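You operate a simulated robot arm through the tools that you are given. There is no shell and no other tool. Be economical: measure what you need, move in short steps, check, and stop when the job is done.

Carry out the task below with a simulated robot arm. There is one attempt and no reset: what you move stays moved.

TASK
Set the depth dial to 2 mm, shut the white latch and press the bush in.
Fine: then lever back and latch open; the roller stays in the press.
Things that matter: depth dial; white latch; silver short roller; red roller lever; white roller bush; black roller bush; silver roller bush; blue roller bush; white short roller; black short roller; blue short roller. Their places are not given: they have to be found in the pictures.

It is judged by the outcome, as a careful person would: the job done as asked, and still so three seconds after it is handed in. It fails if anything else is knocked over, pushed out of place, dropped, spilled or broken.

THE ROBOT
A 6-joint arm with a two-finger parallel gripper, fixed in place. Base frame: the origin is at the foot of the arm, x ahead of it, y to its left, z up; the work surface is at about z = 861. Lengths are in mm, angles in rad, forces in N, time in s.
With the tool pointing down near the work surface it reaches from about 260 to 680 mm from the base axis. Its first joint turns from -1.152 to 1.152 rad. Payload 2.9 kg.
Tool frame: the origin (TCP) lies between the finger pads and is the grasp point; the fingertips stand 30 mm ahead of it; z points along the fingers, y is the line along which they close. The gripper opens to 110 mm. The fingers are 20 mm wide and 10 mm thick; the gripper's body (48 by 112 mm) begins 55 mm behind the TCP.
Orientation is that of the tool frame in the base frame, as a unit quaternion [x, y, z, w]. With the fingers straight down and closing along the base's y, the tool's x points along the base's -x, its y along +y and its z along -z.

THE INTERFACE
- The arm moves only by the tool drive_tool. Its argument "steps" is a list of rows, each an object of numbers (a shift or turn left out is 0, a gripper value left out holds the last): "wx", "wy", "wz": the turn, a rotation vector about the tool's x, y, z in rad; "x", "y", "z": the shift along the tool's x, y, z in mm; "fingers": the closure, from 0 (fully open) to 1 (shut). In form: [{"wx": .., "wy": .., "wz": .., "x": .., "y": .., "z": .., "fingers": ..}, ...]. A call has 1 to 12 rows; each row is the pose to reach, as a shift and turn from the pose commanded when the call began, along the tool's axes at that moment. A row lasts 0.2 s, in which the tool goes at most 50 mm and 0.15 rad; a call with a longer step from one row to the next is refused whole, and so is a gripper value outside its range. A pose out of reach is approached as far as the arm can. The call stops where the force on the tool passes 70 N (or 10 N more than at its start, if that is more) or the arm is blocked; 0.2 s more then pass. The fingers move at their own pace (about 108 mm/s each) and stop on an object; they squeeze with about 28 N. The grip force told is the motor's: it shows also when the fingers shut on nothing. Time passes only in rows, and 0.2 s behind the last, so rows that repeat a pose let the fingers close. It gives the time, the measured TCP pose, the force on the tool (base axes), the opening and the grip force at its end, in the units of the frame above (readings bear some noise).
- Cameras (640 x 400 px; columns grow to the right, rows downward): "scene" is fixed at [61.2, 420.8, 1397.4]; the picture's right is [-0.89, -0.46, 0.00], its down [-0.20, 0.37, -0.91] and it looks along [0.42, -0.80, -0.42] (base axes); focal length 358 px, centre (320, 200). "wrist" rides on the gripper at [-36, 0, -57] in the tool frame; the picture's right is [0.00, -1.00, 0.00], its down [0.97, 0.00, -0.24] and it looks along [0.24, 0.00, 0.97] (tool axes); focal length 218 px, centre (320, 200).
- capture(camera): a new picture of that camera. No time passes.
- measure_at(camera, pixels): there is no depth. For up to 12 entries [column, row, z] of the newest picture of that camera ("zoom" is the newest enlarged one), the place [x, y] in the base frame at which the ray of that pixel passes the height z, good to about 2 mm. No time passes.
- close_up(camera, box): a new picture of the part [left, top, right, bottom] of that camera's present view, enlarged. No time passes.
- job_done(): hands the job in; it is judged then, once.

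Work in short steps. Measure before you move; look again where a grasp or a placing could have gone wrong, and mend it. You have 80 turns and 34 pictures in all, the two below and enlarged ones among them. Open the gripper and draw the arm clear of the work before you hand the job in, unless the task says otherwise; then end with one line.

The tools are called after "Request:" as a command line: name --argument value ..., lists and objects as JSON in quotes. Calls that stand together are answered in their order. drive_tool: Moves the arm, as the interface text tells. Its arguments: {"type":"object","properties":{"steps":{"type":"array"}},"required":["steps"]} The other tools are called the same way: capture (camera) takes a picture; measure_at (camera, pixels) gives the place at which the rays of pixels pass given heights; close_up (camera, box) takes an enlarged picture of a part of a camera's view; job_done () hands the job in.

At the start:

```text
t: 0.0
tool_pos: [389.4, -244.1, 1233.7]
orientation: [0.0, 1.0, 0.0, 0.0]
contact_force: [0.2, -0.5, 0.0]
finger_gap: 110.3
gripper_force: 0.0
```

scene: 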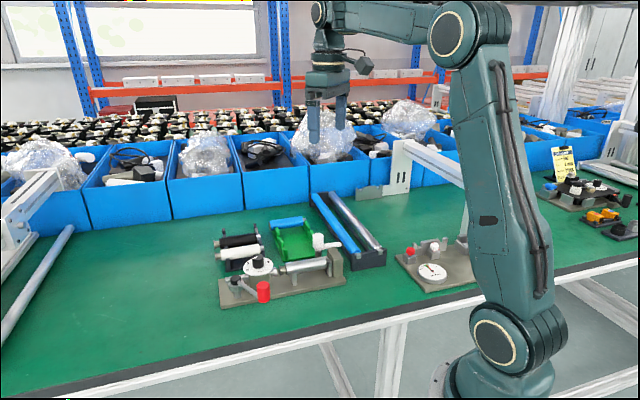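
wrist: 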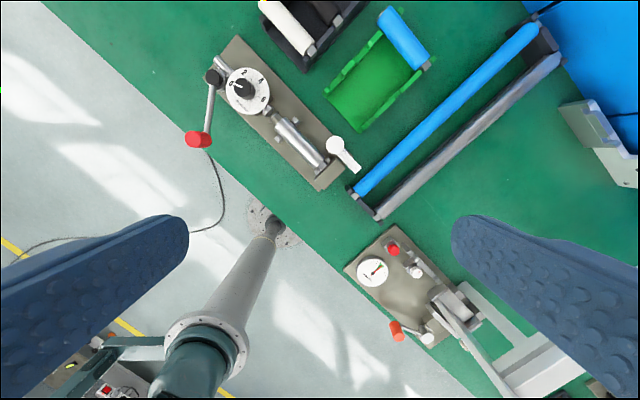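

I'll look closely at the press from both cameras.

Request:
close_up --camera "scene" --box '[200, 200, 360, 320]'

Request:
close_up --camera "wrist" --box '[170, 20, 390, 210]'

```text
3.33 times, centred on (280, 260) of scene
```

zoom: 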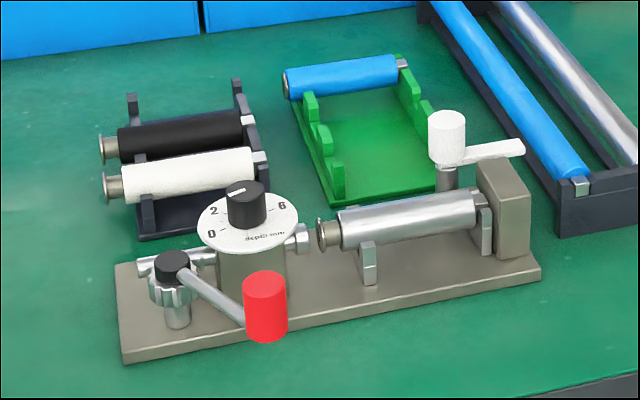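

```text
2.11 times, centred on (280, 115) of wrist
```

zoom: 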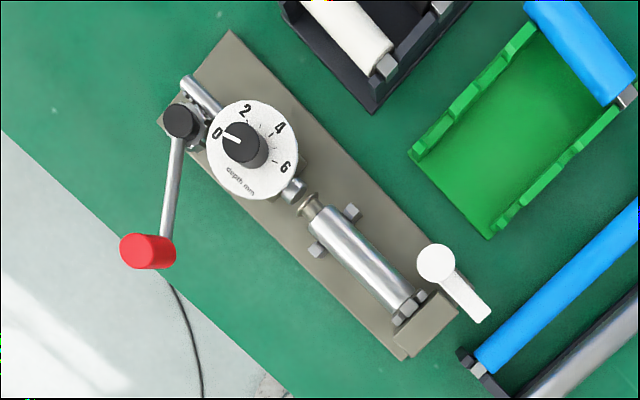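

Request:
measure_at --camera "zoom" --pixels '[[240, 142, 940], [240, 142, 960], [180, 120, 920], [147, 250, 920], [147, 250, 960], [436, 263, 940], [436, 263, 960], [482, 308, 940], [232, 32, 873], [402, 358, 873], [325, 225, 910], [400, 310, 910]]'

Request:
measure_at --camera "scene" --pixels '[[261, 250, 940], [261, 250, 960], [243, 265, 920], [266, 285, 900], [266, 292, 920], [266, 270, 940], [311, 230, 940], [311, 230, 960], [331, 237, 940], [230, 306, 861], [335, 284, 861]]'

```text
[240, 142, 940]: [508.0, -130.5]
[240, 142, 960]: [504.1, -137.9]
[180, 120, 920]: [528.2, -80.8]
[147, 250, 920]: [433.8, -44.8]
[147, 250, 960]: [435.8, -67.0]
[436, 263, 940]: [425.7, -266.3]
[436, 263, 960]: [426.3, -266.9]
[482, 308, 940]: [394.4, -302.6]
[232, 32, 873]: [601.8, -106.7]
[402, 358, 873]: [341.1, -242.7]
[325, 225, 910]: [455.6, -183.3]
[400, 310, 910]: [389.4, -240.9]
```

```text
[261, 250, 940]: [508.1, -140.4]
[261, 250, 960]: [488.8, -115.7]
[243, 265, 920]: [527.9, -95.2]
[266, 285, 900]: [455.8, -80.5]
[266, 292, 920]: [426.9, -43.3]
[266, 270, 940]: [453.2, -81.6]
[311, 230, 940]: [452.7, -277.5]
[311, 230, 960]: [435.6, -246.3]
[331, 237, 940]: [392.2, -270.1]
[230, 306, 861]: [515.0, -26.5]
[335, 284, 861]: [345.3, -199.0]
```

The dial seems near (506,-135), the latch near (430,-262), the lever grip near (435,-55). I'll move closer above for a precise look.

Request:
drive_tool --steps '[{"x": -30, "y": 16, "z": 30}, {"x": -60, "y": 32, "z": 60}, {"x": -90, "y": 50, "z": 100}, {"x": -90, "y": 50, "z": 100}]'

Request:
capture --camera "wrist"

```text
refused: row 3 steps farther than a row can; nothing moved
```

```text
29 pictures are left
```

wrist: 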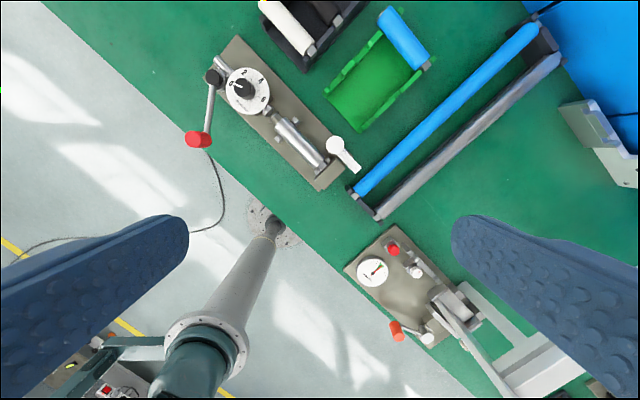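

Request:
drive_tool --steps '[{"x": -25, "y": 14, "z": 28}, {"x": -50, "y": 28, "z": 56}, {"x": -70, "y": 40, "z": 80}, {"x": -90, "y": 50, "z": 100}, {"x": -90, "y": 50, "z": 100}]'

Request:
capture --camera "wrist"

```text
t: 1.2
tool_pos: [478.2, -193.3, 1132.4]
orientation: [0.0, 1.0, 0.0, 0.001]
contact_force: [0.2, -0.1, 0.2]
finger_gap: 110.1
gripper_force: 0.0
```

```text
28 pictures are left
```

wrist: 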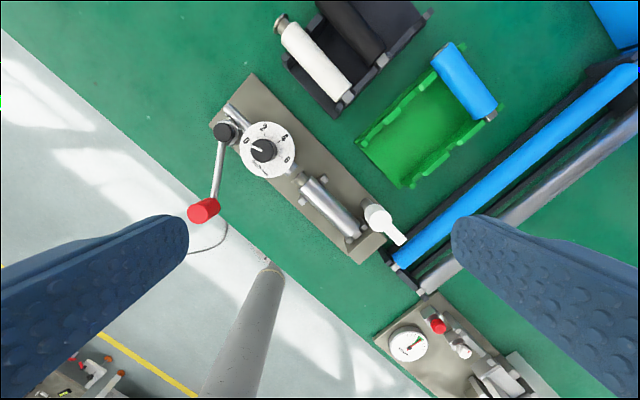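

Request:
close_up --camera "wrist" --box '[180, 70, 340, 170]'

Request:
measure_at --camera "wrist" --pixels '[[264, 148, 940], [264, 148, 960], [227, 131, 930], [204, 209, 920], [204, 209, 940], [204, 209, 960], [379, 216, 940], [379, 216, 960], [379, 216, 980], [403, 241, 940], [403, 241, 960], [330, 207, 915]]'

Request:
close_up --camera "wrist" --box '[280, 160, 440, 260]'

```text
4.00 times, centred on (260, 120) of wrist
```

zoom: 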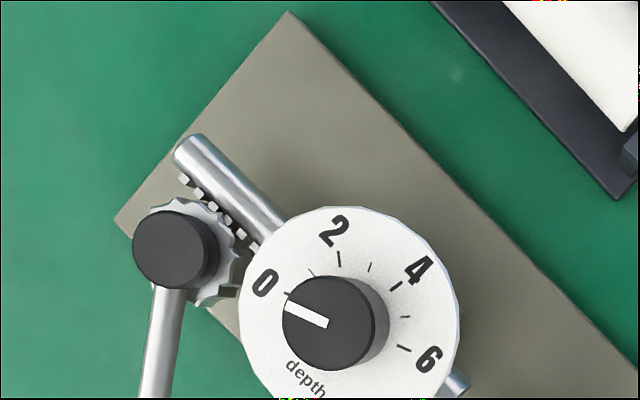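

```text
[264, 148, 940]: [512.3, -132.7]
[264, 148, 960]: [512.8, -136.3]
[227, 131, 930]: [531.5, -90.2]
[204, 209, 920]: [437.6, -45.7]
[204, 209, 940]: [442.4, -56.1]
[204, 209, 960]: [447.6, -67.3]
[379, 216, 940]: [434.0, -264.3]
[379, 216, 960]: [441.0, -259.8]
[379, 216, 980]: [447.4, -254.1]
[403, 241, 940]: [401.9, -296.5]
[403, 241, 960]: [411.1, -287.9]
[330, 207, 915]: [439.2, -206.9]
```

```text
4.00 times, centred on (360, 210) of wrist
```

zoom: 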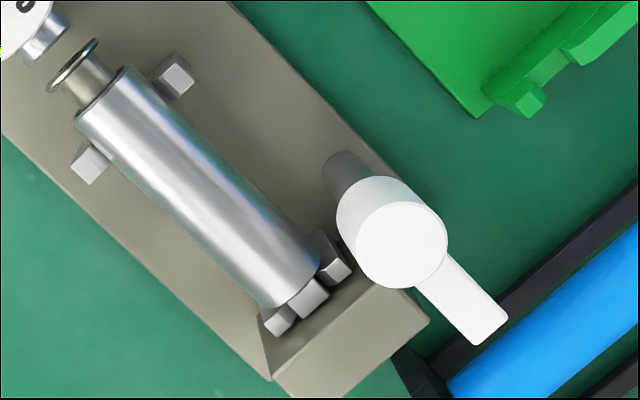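

Request:
measure_at --camera "scene" --pixels '[[257.8, 257, 920], [257.8, 257, 940], [257.8, 257, 960], [317.9, 236, 940], [317.9, 236, 960], [340, 244.4, 940], [263.5, 284.6, 920], [263.5, 284.6, 940], [235.6, 277.4, 920], [235.6, 277.4, 940], [327.4, 261.5, 900], [287.5, 269, 900]]'

Request:
measure_at --camera "zoom" --pixels '[[405, 240, 940], [405, 240, 950], [405, 240, 960], [490, 325, 930], [490, 325, 940], [490, 325, 950], [345, 175, 880], [300, 275, 900], [95, 110, 900]]'

```text
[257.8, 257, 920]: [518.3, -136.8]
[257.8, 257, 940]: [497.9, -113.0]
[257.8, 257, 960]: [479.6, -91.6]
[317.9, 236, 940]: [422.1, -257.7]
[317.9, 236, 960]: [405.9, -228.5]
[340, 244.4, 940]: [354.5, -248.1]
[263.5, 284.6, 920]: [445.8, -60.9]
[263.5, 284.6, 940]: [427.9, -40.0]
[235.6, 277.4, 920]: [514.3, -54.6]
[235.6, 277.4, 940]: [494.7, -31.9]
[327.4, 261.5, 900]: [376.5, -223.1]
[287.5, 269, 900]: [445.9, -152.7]
```

```text
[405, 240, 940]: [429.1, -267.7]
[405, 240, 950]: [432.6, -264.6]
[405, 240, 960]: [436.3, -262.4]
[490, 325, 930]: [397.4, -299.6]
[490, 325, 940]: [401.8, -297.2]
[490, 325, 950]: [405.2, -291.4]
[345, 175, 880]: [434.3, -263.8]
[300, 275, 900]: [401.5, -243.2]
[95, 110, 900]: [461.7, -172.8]
```

Knob top works out at about (511,-130,925). I move above it at z 990 with the fingers half closed and re-measure.

Request:
drive_tool --steps '[{"x": -10, "y": 20, "z": 35, "fingers": 0.5}, {"x": -20, "y": 40, "z": 75, "fingers": 0.5}, {"x": -33, "y": 63, "z": 110}, {"x": -33, "y": 63, "z": 140}, {"x": -33, "y": 63, "z": 140}]'

Request:
capture --camera "wrist"

```text
t: 2.4
tool_pos: [511.2, -130.2, 991.6]
orientation: [-0.001, 1.0, 0.0, 0.001]
contact_force: [-1.0, -0.6, 0.6]
finger_gap: 54.6
gripper_force: 0.0
```

```text
25 pictures are left
```

wrist: 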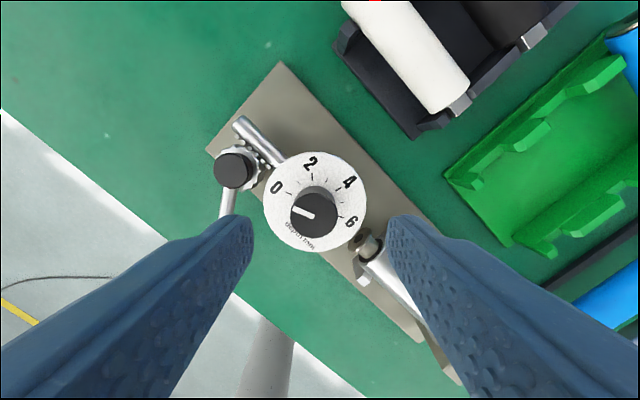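

Request:
measure_at --camera "wrist" --pixels '[[314, 215, 925], [314, 215, 920], [315, 201, 903], [232, 170, 898]]'

Request:
close_up --camera "wrist" --box '[240, 140, 400, 260]'

```text
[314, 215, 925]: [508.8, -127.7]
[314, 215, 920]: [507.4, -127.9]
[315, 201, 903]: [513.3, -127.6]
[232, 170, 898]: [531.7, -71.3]
```

```text
3.33 times, centred on (320, 200) of wrist
```

zoom: 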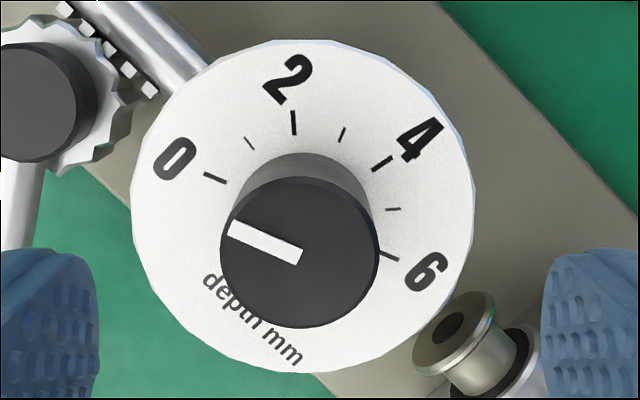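

The dial points at 0, with the 2 tick about 64° clockwise. I descend around the knob and grip.

Request:
drive_tool --steps '[{"x": 0, "y": 2.5, "z": 25, "fingers": 0.5}, {"x": 0, "y": 2.5, "z": 50}, {"x": 0, "y": 2.5, "z": 50, "fingers": 1}, {"x": 0, "y": 2.5, "z": 50, "fingers": 1}, {"x": 0, "y": 2.5, "z": 50, "fingers": 1}]'

```text
t: 3.6
tool_pos: [510.8, -126.9, 941.9]
orientation: [0.0, 1.0, -0.001, 0.0]
contact_force: [-2.0, -10.8, -6.7]
finger_gap: 26.0
gripper_force: 44.9
```

Gripped at 26 mm gap. Turning clockwise seen from above by 1.12 rad.

Request:
drive_tool --steps '[{"wz": 0.14}, {"wz": 0.28}, {"wz": 0.42}, {"wz": 0.56}, {"wz": 0.7}, {"wz": 0.84}, {"wz": 0.98}, {"wz": 1.12}, {"wz": 1.12}]'

Request:
close_up --camera "wrist" --box '[240, 140, 400, 260]'

```text
t: 5.6
tool_pos: [509.6, -130.1, 942.3]
orientation: [0.533, 0.846, -0.002, -0.001]
contact_force: [-9.8, -21.6, -17.8]
finger_gap: 25.8
gripper_force: 44.8
```

```text
3.33 times, centred on (320, 200) of wrist
```

zoom: 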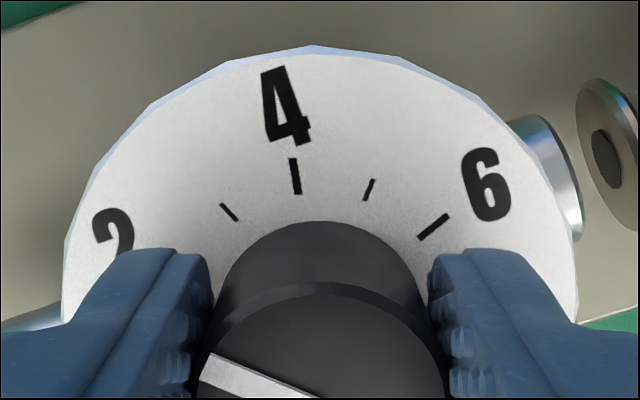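

The knob turned with the fingers. I release, rise 50 mm and read the dial.

Request:
drive_tool --steps '[{"fingers": 0.5}, {"fingers": 0.5}, {"z": -25, "fingers": 0.5}, {"z": -50}, {"z": -50}]'

Request:
close_up --camera "wrist" --box '[240, 140, 400, 260]'

```text
t: 6.8
tool_pos: [511.8, -127.3, 994.5]
orientation: [0.531, 0.847, 0.0, 0.001]
contact_force: [-1.1, -0.4, 0.1]
finger_gap: 54.8
gripper_force: 0.0
```

```text
3.33 times, centred on (320, 200) of wrist
```

zoom: 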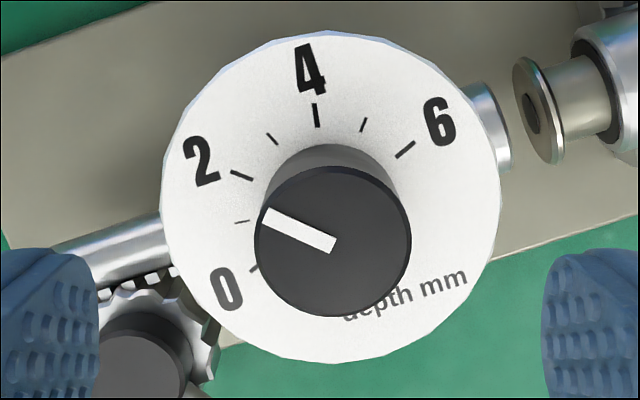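

I measure ticks (disc z≈903) and pointer (z≈925) to check the angle.

Request:
measure_at --camera "zoom" --pixels '[[242, 176, 903], [273, 139, 903], [317, 115, 903], [363, 125, 903], [405, 149, 903], [242, 221, 903], [265, 214, 925], [334, 244, 925], [333, 240, 925], [253, 268, 903]]'

Request:
close_up --camera "wrist" --box '[280, 160, 360, 220]'

```text
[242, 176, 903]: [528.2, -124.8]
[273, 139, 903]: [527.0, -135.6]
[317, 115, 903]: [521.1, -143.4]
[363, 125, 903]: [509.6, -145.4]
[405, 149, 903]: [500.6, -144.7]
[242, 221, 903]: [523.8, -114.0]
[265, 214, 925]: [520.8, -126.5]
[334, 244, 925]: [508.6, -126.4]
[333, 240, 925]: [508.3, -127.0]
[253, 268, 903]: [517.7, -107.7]
```

```text
6.67 times, centred on (320, 190) of wrist
```

zoom: 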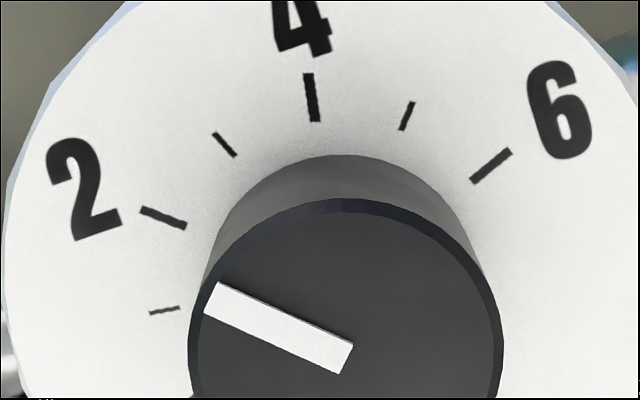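

The pointer is parallel to the 2 tick (24° against 22°), so the dial is set. Next I move above the white latch with the fingers across its arm (yaw about -0.69).

Request:
drive_tool --steps '[{"x": -7.5, "y": -11.4, "z": -5, "wz": -0.15}, {"x": -15, "y": -22.8, "z": -5, "wz": -0.3}, {"x": -22.5, "y": -34.2, "z": -5, "wz": -0.45}, {"x": -30, "y": -45.6, "z": -5, "wz": -0.6}, {"x": -37.5, "y": -57, "z": -5, "wz": -0.75}, {"x": -45, "y": -68.5, "z": -5, "wz": -0.9}, {"x": -52.6, "y": -80, "z": -5, "wz": -1.05}, {"x": -60.2, "y": -91.4, "z": -5, "wz": -1.2}, {"x": -67.7, "y": -102.8, "z": -5, "wz": -1.35}, {"x": -75.2, "y": -114.2, "z": -5, "wz": -1.5}, {"x": -82.7, "y": -125.7, "z": -5, "wz": -1.65}, {"x": -90.3, "y": -137.1, "z": -5, "wz": -1.8}]'

Request:
capture --camera "wrist"

Request:
close_up --camera "scene" --box '[200, 200, 360, 320]'

```text
t: 9.4
tool_pos: [428.1, -269.0, 998.1]
orientation: [-0.335, 0.942, 0.0, 0.001]
contact_force: [0.2, -1.1, 0.0]
finger_gap: 55.0
gripper_force: 0.0
```

```text
20 pictures are left
```

wrist: 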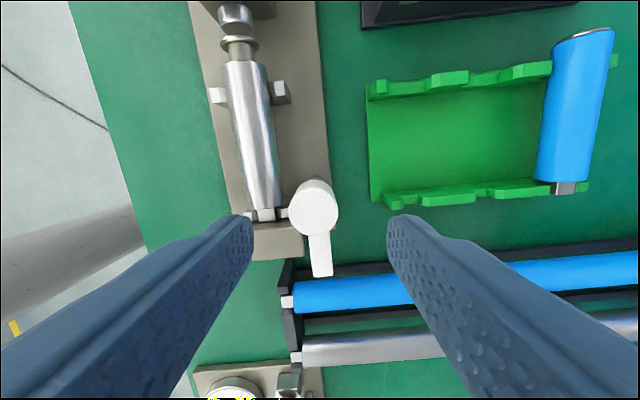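

```text
3.33 times, centred on (280, 260) of scene
```

zoom: 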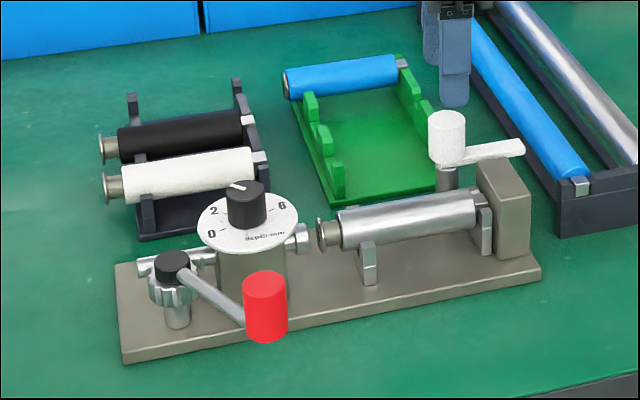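

Request:
measure_at --camera "wrist" --pixels '[[314, 208, 932], [314, 208, 928], [321, 270, 907], [320, 240, 910]]'

Request:
close_up --camera "wrist" --box '[240, 140, 400, 280]'

```text
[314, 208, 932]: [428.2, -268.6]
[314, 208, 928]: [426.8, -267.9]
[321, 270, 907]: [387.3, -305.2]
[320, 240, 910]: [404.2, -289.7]
```

```text
2.86 times, centred on (320, 210) of wrist
```

zoom: 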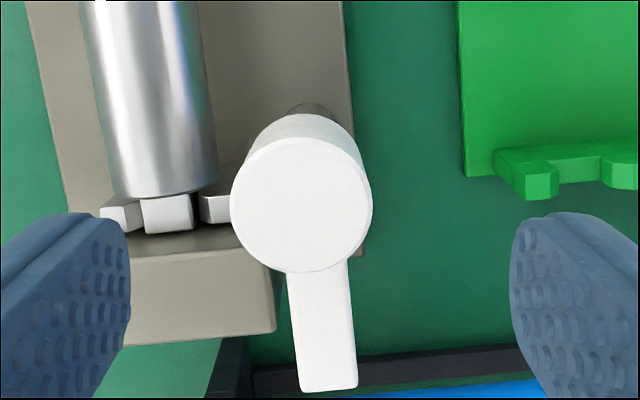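

The knob is centred under the tool, top at z≈932. I descend so the tips reach z≈916 and grip.

Request:
drive_tool --steps '[{"z": 26, "fingers": 0.5}, {"z": 52}, {"z": 52, "fingers": 1}, {"z": 52, "fingers": 1}, {"z": 52, "fingers": 1}]'

```text
t: 10.6
tool_pos: [425.9, -267.7, 946.1]
orientation: [-0.334, 0.942, 0.003, -0.002]
contact_force: [-15.3, 16.3, 3.5]
finger_gap: 27.7
gripper_force: 44.9
```

Request:
drive_tool --steps '[{"y": 2}, {"y": 2, "wz": 0.14}, {"y": 2, "wz": 0.28}, {"y": 2, "wz": 0.42}, {"y": 2, "wz": 0.56}, {"y": 2, "wz": 0.7}, {"y": 2, "wz": 0.84}, {"y": 2, "wz": 0.98}, {"y": 2, "wz": 1.12}, {"y": 2, "wz": 1.26}, {"y": 2, "wz": 1.4}]'

Request:
capture --camera "wrist"

```text
t: 13.0
tool_pos: [426.4, -268.5, 945.9]
orientation: [0.353, 0.936, 0.0, 0.002]
contact_force: [-4.9, -3.0, 12.2]
finger_gap: 27.3
gripper_force: 44.6
```

```text
17 pictures are left
```

wrist: 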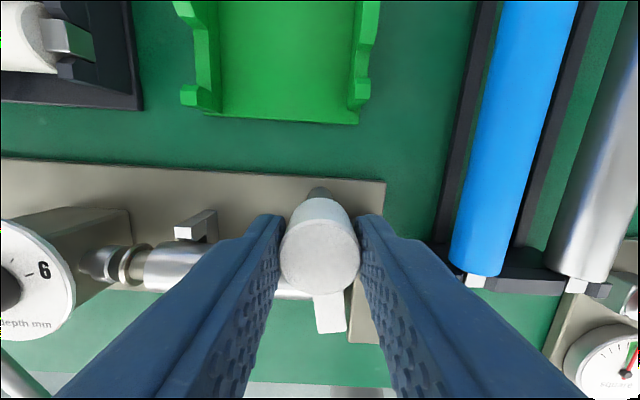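

The arm followed and now points nearly across the roller. I turn slightly further to seat it, then release and look.

Request:
drive_tool --steps '[{"wz": 0.1}, {"wz": 0.2}, {"wz": 0.2}, {"wz": 0.2, "fingers": 0.5}, {"wz": 0.2, "fingers": 0.5}, {"wz": 0.2, "z": -30}, {"wz": 0.2, "z": -60}, {"wz": 0.2, "z": -60}]'

Request:
capture --camera "wrist"

Request:
close_up --camera "scene" --box '[200, 200, 360, 320]'

```text
t: 14.8
tool_pos: [425.1, -266.1, 1004.2]
orientation: [0.444, 0.896, 0.0, -0.001]
contact_force: [-0.8, -0.8, 0.4]
finger_gap: 54.9
gripper_force: 0.0
```

```text
16 pictures are left
```

wrist: 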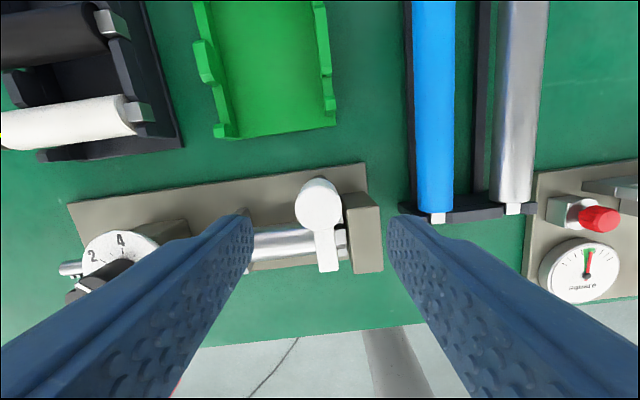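

```text
3.33 times, centred on (280, 260) of scene
```

zoom: 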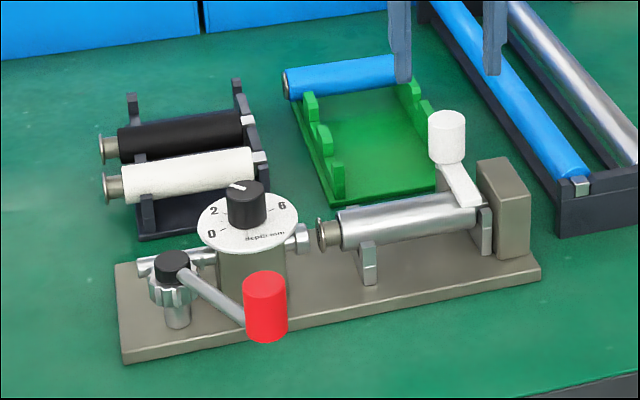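

The latch arm now stands perpendicular over the roller, so it is shut. Next I go above the red lever grip near (441,-55).

Request:
drive_tool --steps '[{"x": 19.8, "y": 17.6, "z": -6, "wz": -0.084}, {"x": 39.6, "y": 35.2, "z": -6, "wz": -0.168}, {"x": 59.4, "y": 52.7, "z": -6, "wz": -0.252}, {"x": 79.2, "y": 70.3, "z": -6, "wz": -0.336}, {"x": 99, "y": 87.9, "z": -6, "wz": -0.42}, {"x": 118.8, "y": 105.5, "z": -6, "wz": -0.504}, {"x": 138.6, "y": 123, "z": -6, "wz": -0.588}, {"x": 158.3, "y": 140.6, "z": -6, "wz": -0.67}, {"x": 158.3, "y": 140.6, "z": -6, "wz": -0.67}]'

Request:
capture --camera "wrist"

```text
t: 16.8
tool_pos: [443.7, -55.1, 1011.6]
orientation: [0.124, 0.992, -0.001, 0.0]
contact_force: [0.3, 0.2, 0.7]
finger_gap: 54.8
gripper_force: 0.1
```

```text
14 pictures are left
```

wrist: 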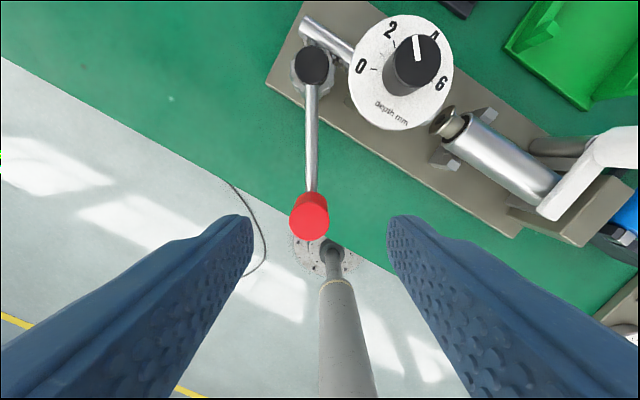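

Request:
close_up --camera "wrist" --box '[340, 10, 460, 130]'

Request:
measure_at --camera "wrist" --pixels '[[309, 222, 930], [309, 222, 925], [309, 222, 935], [315, 65, 898], [310, 200, 900]]'

```text
3.33 times, centred on (400, 70) of wrist
```

zoom: 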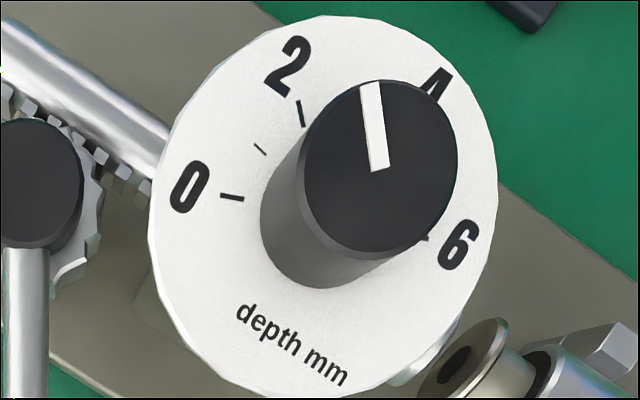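

```text
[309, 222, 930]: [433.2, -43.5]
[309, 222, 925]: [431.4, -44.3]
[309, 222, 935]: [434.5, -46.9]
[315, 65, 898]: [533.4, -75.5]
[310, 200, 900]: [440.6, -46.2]
```

Request:
measure_at --camera "zoom" --pixels '[[370, 83, 925], [381, 170, 925], [299, 101, 903], [304, 126, 903], [219, 197, 903], [243, 199, 903], [427, 238, 903], [301, 113, 903], [231, 198, 903], [261, 150, 903]]'

```text
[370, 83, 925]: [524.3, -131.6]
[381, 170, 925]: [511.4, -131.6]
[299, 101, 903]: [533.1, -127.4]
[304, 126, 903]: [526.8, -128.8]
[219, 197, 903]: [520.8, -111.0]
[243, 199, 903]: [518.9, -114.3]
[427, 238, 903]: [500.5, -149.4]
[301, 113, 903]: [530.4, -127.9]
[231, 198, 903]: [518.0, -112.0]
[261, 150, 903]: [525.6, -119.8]
```

The pointer measures about 4° past the 2 tick (scale is 30° per mm, so about 0.13 mm over). I go back to the knob and trim it counterclockwise by 0.07 rad.

Request:
drive_tool --steps '[{"x": -27, "y": -18}, {"x": -55, "y": -36}, {"x": -82.8, "y": -54.6}, {"x": -82.8, "y": -54.6, "z": 35}, {"x": -82.8, "y": -54.6, "z": 69}, {"x": -82.8, "y": -54.6, "z": 69}, {"x": -82.8, "y": -54.6, "z": 69, "fingers": 1}, {"x": -82.8, "y": -54.6, "z": 69, "fingers": 1}, {"x": -82.8, "y": -54.6, "z": 69, "fingers": 1}]'

Request:
drive_tool --steps '[{"wz": -0.035}, {"wz": -0.07}, {"wz": -0.07}, {"wz": -0.07, "fingers": 0.5}, {"wz": -0.07, "fingers": 0.5}, {"wz": -0.07, "z": -30}, {"wz": -0.07, "z": -60}, {"wz": -0.07, "z": -60}]'

Request:
close_up --camera "wrist" --box '[270, 150, 370, 240]'

```text
t: 18.8
tool_pos: [511.3, -127.5, 941.2]
orientation: [0.122, 0.993, 0.0, 0.0]
contact_force: [5.9, 18.4, -5.8]
finger_gap: 26.5
gripper_force: 45.0
```

```text
t: 20.6
tool_pos: [508.5, -129.0, 1004.2]
orientation: [0.09, 0.996, -0.001, 0.001]
contact_force: [-0.7, -0.4, 0.8]
finger_gap: 55.2
gripper_force: 0.1
```

```text
4.44 times, centred on (320, 195) of wrist
```

zoom: 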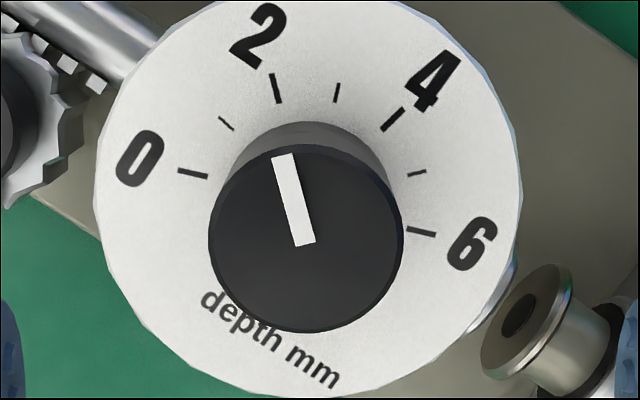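

The pointer (105.3°) is now parallel to the 2 tick (105.4°). Next I go to the lever grip at about (436,-47,933), descend and grip it along the tangent.

Request:
drive_tool --steps '[{"x": 28, "y": 22, "wz": 0.04}, {"x": 57, "y": 45, "wz": 0.08}, {"x": 85.9, "y": 67.2, "wz": 0.11}, {"x": 85.9, "y": 67.2, "wz": 0.11}, {"x": 85.9, "y": 67.2, "z": 30, "wz": 0.11}]'

Request:
capture --camera "wrist"

```text
t: 21.8
tool_pos: [437.3, -48.0, 971.7]
orientation: [0.144, 0.99, 0.0, -0.001]
contact_force: [0.3, 0.3, 0.9]
finger_gap: 54.9
gripper_force: 0.0
```

```text
11 pictures are left
```

wrist: 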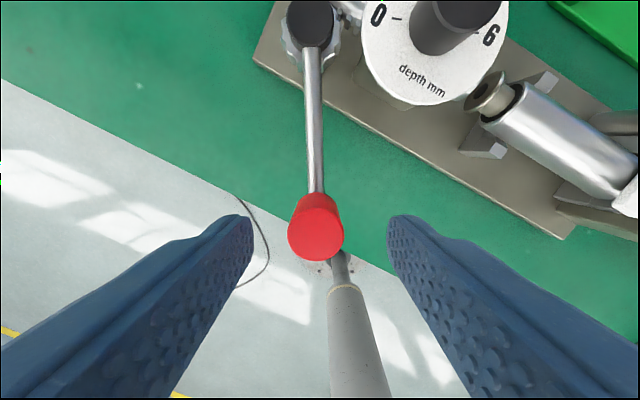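

Request:
drive_tool --steps '[{"x": 3, "y": 2, "z": 18}, {"x": 3, "y": 2, "z": 37}, {"x": 3, "y": 2, "z": 37, "fingers": 1}, {"x": 3, "y": 2, "z": 37, "fingers": 1}, {"x": 3, "y": 2, "z": 37, "fingers": 1}]'

```text
t: 23.0
tool_pos: [433.5, -45.3, 934.6]
orientation: [0.145, 0.989, 0.0, 0.001]
contact_force: [-2.9, 0.3, -2.3]
finger_gap: 25.6
gripper_force: 44.9
```

Lever gripped. Swinging clockwise about the hub (radius ≈103 mm), first 0.6 rad.

Request:
drive_tool --steps '[{"x": -0.5, "y": 10.3, "wz": 0.1}, {"x": -2.1, "y": 20.5, "wz": 0.2}, {"x": -4.6, "y": 30.4, "wz": 0.3}, {"x": -8.1, "y": 40.1, "wz": 0.4}, {"x": -12.6, "y": 49.4, "wz": 0.5}, {"x": -18, "y": 58.2, "wz": 0.6}, {"x": -18, "y": 58.2, "wz": 0.6}]'

Request:
close_up --camera "scene" --box '[200, 220, 340, 310]'

```text
t: 24.6
tool_pos: [467.3, 6.5, 935.7]
orientation: [0.429, 0.903, 0.0, 0.0]
contact_force: [-9.0, 12.4, 6.5]
finger_gap: 25.8
gripper_force: 44.7
```

```text
4.44 times, centred on (270, 265) of scene
```

zoom: 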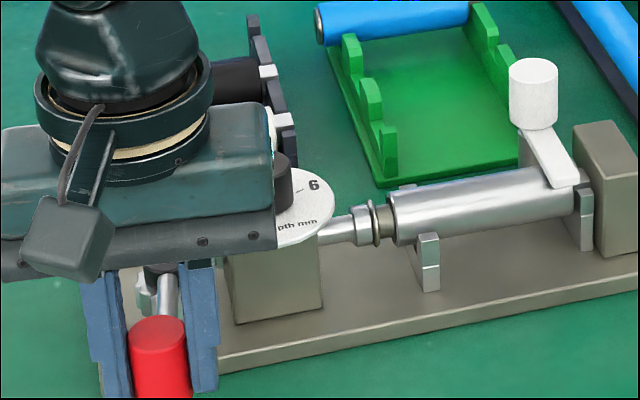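

The rod tip has reached the bush. I continue swinging in smaller steps and watch the force.

Request:
drive_tool --steps '[{"x": -0.1, "y": 5.2, "wz": 0.05}, {"x": -0.5, "y": 10.3, "wz": 0.1}, {"x": -1.2, "y": 15.4, "wz": 0.15}, {"x": -2.1, "y": 20.5, "wz": 0.2}, {"x": -2.1, "y": 20.5, "wz": 0.2}]'

Request:
close_up --camera "scene" --box '[200, 220, 340, 310]'

```text
t: 25.8
tool_pos: [485.6, 17.4, 936.5]
orientation: [0.518, 0.855, 0.0, 0.001]
contact_force: [-11.1, 17.5, -2.2]
finger_gap: 25.5
gripper_force: 45.1
```

```text
4.44 times, centred on (270, 265) of scene
```

zoom: 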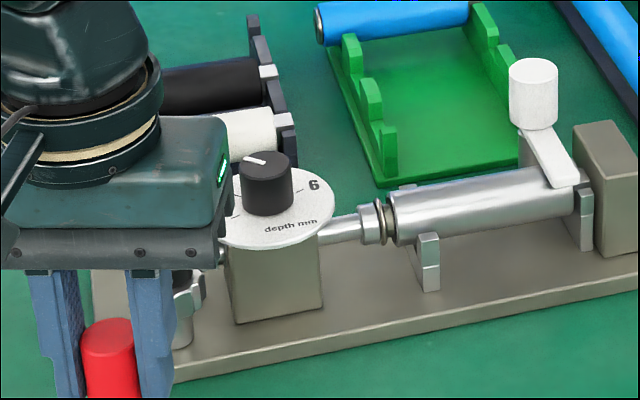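

Request:
drive_tool --steps '[{"x": -0.1, "y": 4.1, "wz": 0.04}, {"x": -0.3, "y": 8.2, "wz": 0.08}, {"x": -0.7, "y": 12.3, "wz": 0.12}, {"x": -1.3, "y": 16.4, "wz": 0.16}, {"x": -1.3, "y": 16.4, "wz": 0.16}]'

```text
t: 27.0
tool_pos: [499.6, 23.0, 934.3]
orientation: [0.585, 0.811, -0.002, -0.002]
contact_force: [-20.8, 10.2, 0.4]
finger_gap: 25.7
gripper_force: 44.8
```

Request:
drive_tool --steps '[{"x": -0.1, "y": 4.1, "wz": 0.04}, {"x": -0.3, "y": 8.2, "wz": 0.08}, {"x": -0.3, "y": 8.2, "wz": 0.08}]'

Request:
close_up --camera "scene" --box '[200, 220, 340, 310]'

```text
t: 27.8
tool_pos: [498.8, 22.5, 935.9]
orientation: [0.62, 0.785, -0.01, -0.009]
contact_force: [-58.5, -14.3, 32.7]
finger_gap: 26.3
gripper_force: 45.2
```

```text
4.44 times, centred on (270, 265) of scene
```

zoom: 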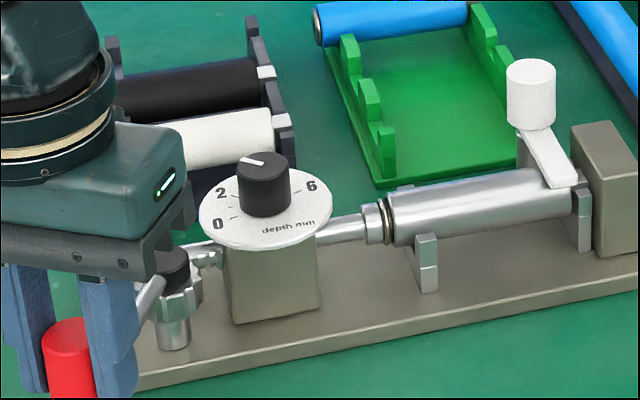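

Hard stop reached (tangential force ≈ 60 N, no further travel), and the bush flange has moved in. I swing the lever back the full 1.04 rad.

Request:
drive_tool --steps '[{"x": -0.5, "y": -10.3, "wz": -0.1}, {"x": -2.1, "y": -20.5, "wz": -0.2}, {"x": -4.6, "y": -30.4, "wz": -0.3}, {"x": -8.1, "y": -40.1, "wz": -0.4}, {"x": -12.6, "y": -49.4, "wz": -0.5}, {"x": -18, "y": -58.2, "wz": -0.6}, {"x": -24.2, "y": -66.4, "wz": -0.7}, {"x": -31.2, "y": -73.9, "wz": -0.8}, {"x": -39, "y": -80.7, "wz": -0.9}, {"x": -47.3, "y": -86.7, "wz": -1.0}, {"x": -50.9, "y": -88.8, "wz": -1.04}, {"x": -50.9, "y": -88.8, "wz": -1.04}]'

Request:
close_up --camera "scene" --box '[200, 210, 340, 310]'

```text
t: 30.4
tool_pos: [434.3, -46.1, 935.2]
orientation: [0.144, 0.99, 0.0, 0.001]
contact_force: [10.7, 6.2, -28.8]
finger_gap: 25.5
gripper_force: 45.1
```

```text
4.00 times, centred on (270, 260) of scene
```

zoom: 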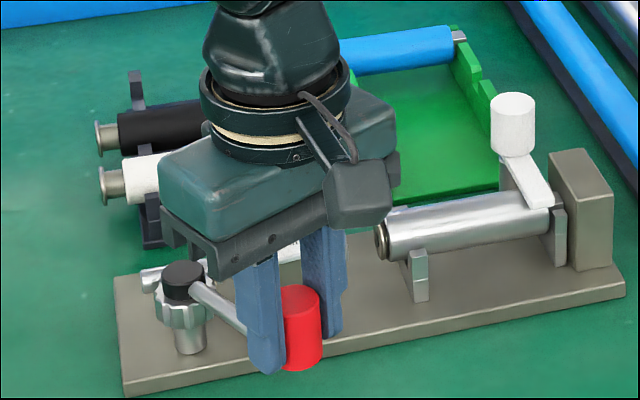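

The lever is back at its start and the bush is seated flush. I release, lift and move to the latch knob.

Request:
drive_tool --steps '[{"fingers": 0.5}, {"fingers": 0.5}, {"z": -35}, {"z": -70}, {"z": -70}]'

Request:
drive_tool --steps '[{"x": -7, "y": -26.9, "wz": 0.074}, {"x": -14, "y": -53.7, "wz": 0.148}, {"x": -21, "y": -80.6, "wz": 0.22}, {"x": -28, "y": -107.5, "wz": 0.295}, {"x": -35, "y": -134.3, "wz": 0.37}, {"x": -42, "y": -161.2, "wz": 0.44}, {"x": -49, "y": -188, "wz": 0.515}, {"x": -56, "y": -214.9, "wz": 0.59}, {"x": -56, "y": -214.9, "wz": 0.59}]'

Request:
capture --camera "wrist"

```text
t: 31.6
tool_pos: [433.9, -46.2, 1006.3]
orientation: [0.144, 0.99, 0.0, -0.001]
contact_force: [-0.7, 0.4, -0.2]
finger_gap: 54.9
gripper_force: 0.1
```

```text
t: 33.6
tool_pos: [426.5, -267.6, 1007.2]
orientation: [0.427, 0.904, 0.0, 0.0]
contact_force: [-0.2, -0.2, -0.4]
finger_gap: 55.0
gripper_force: 0.0
```

```text
6 pictures are left
```

wrist: 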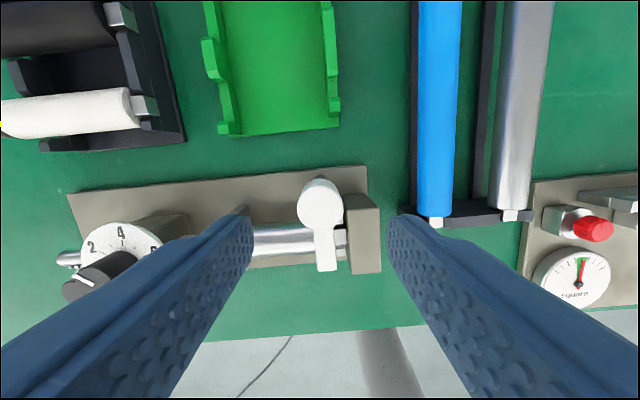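

The knob is centred at (320,205). I descend, grip and turn counterclockwise 1.57 rad.

Request:
drive_tool --steps '[{"z": 30}, {"z": 61}, {"z": 61, "fingers": 1}, {"z": 61, "fingers": 1}, {"z": 61, "fingers": 1}]'

Request:
drive_tool --steps '[{"wz": -0.14}, {"wz": -0.28}, {"wz": -0.42}, {"wz": -0.56}, {"wz": -0.7}, {"wz": -0.84}, {"wz": -0.98}, {"wz": -1.12}, {"wz": -1.26}, {"wz": -1.4}, {"wz": -1.5}, {"wz": -1.58}]'

Request:
drive_tool --steps '[{}, {"fingers": 0.5}, {"fingers": 0.5}, {"z": -40}, {"z": -80}, {"z": -80}]'

Request:
capture --camera "wrist"

```text
t: 34.8
tool_pos: [425.6, -267.0, 944.1]
orientation: [0.426, 0.905, -0.001, 0.0]
contact_force: [-9.4, -6.3, -2.1]
finger_gap: 27.3
gripper_force: 44.5
```

```text
t: 37.4
tool_pos: [425.5, -267.4, 944.2]
orientation: [-0.343, 0.939, -0.001, -0.002]
contact_force: [-22.2, -8.3, -12.6]
finger_gap: 27.3
gripper_force: 45.4
```

```text
t: 38.8
tool_pos: [425.9, -266.0, 1026.8]
orientation: [-0.343, 0.939, 0.0, 0.001]
contact_force: [0.1, -0.3, 0.2]
finger_gap: 55.2
gripper_force: 0.0
```

```text
5 pictures are left
```

wrist: 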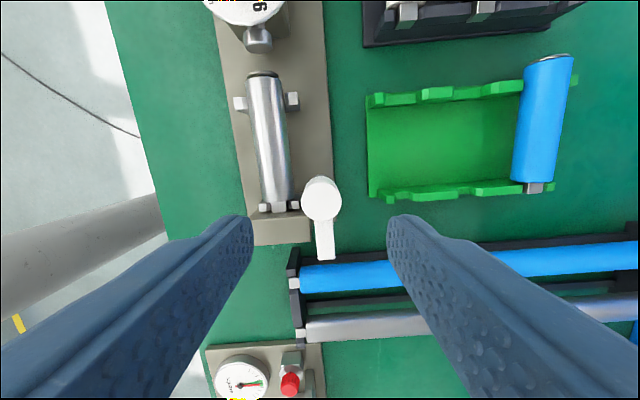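

The latch is open, with its arm parallel to the roller as at the start. I draw the arm up and clear and check the whole press.

Request:
drive_tool --steps '[{"z": -45, "fingers": 0.3}, {"z": -90, "fingers": 0}, {"z": -135}, {"z": -180}, {"z": -200}]'

Request:
close_up --camera "scene" --box '[200, 200, 360, 320]'

```text
t: 40.0
tool_pos: [427.4, -268.4, 1224.5]
orientation: [-0.343, 0.939, 0.0, 0.0]
contact_force: [-0.6, -0.6, -0.3]
finger_gap: 110.2
gripper_force: 0.1
```

```text
3.33 times, centred on (280, 260) of scene
```

zoom: 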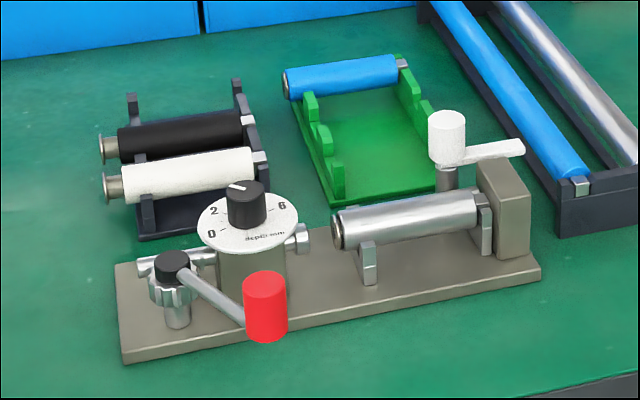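

Everything matches the asked state: dial at 2, bush in, lever back, latch open, roller still in the press, nothing else moved.

Request:
job_done

```text
The job is handed in.
```

The dial is set to 2 mm and the silver roller's bush is pressed in to the stop. The lever is back, the latch is open, and the roller is still in the press.
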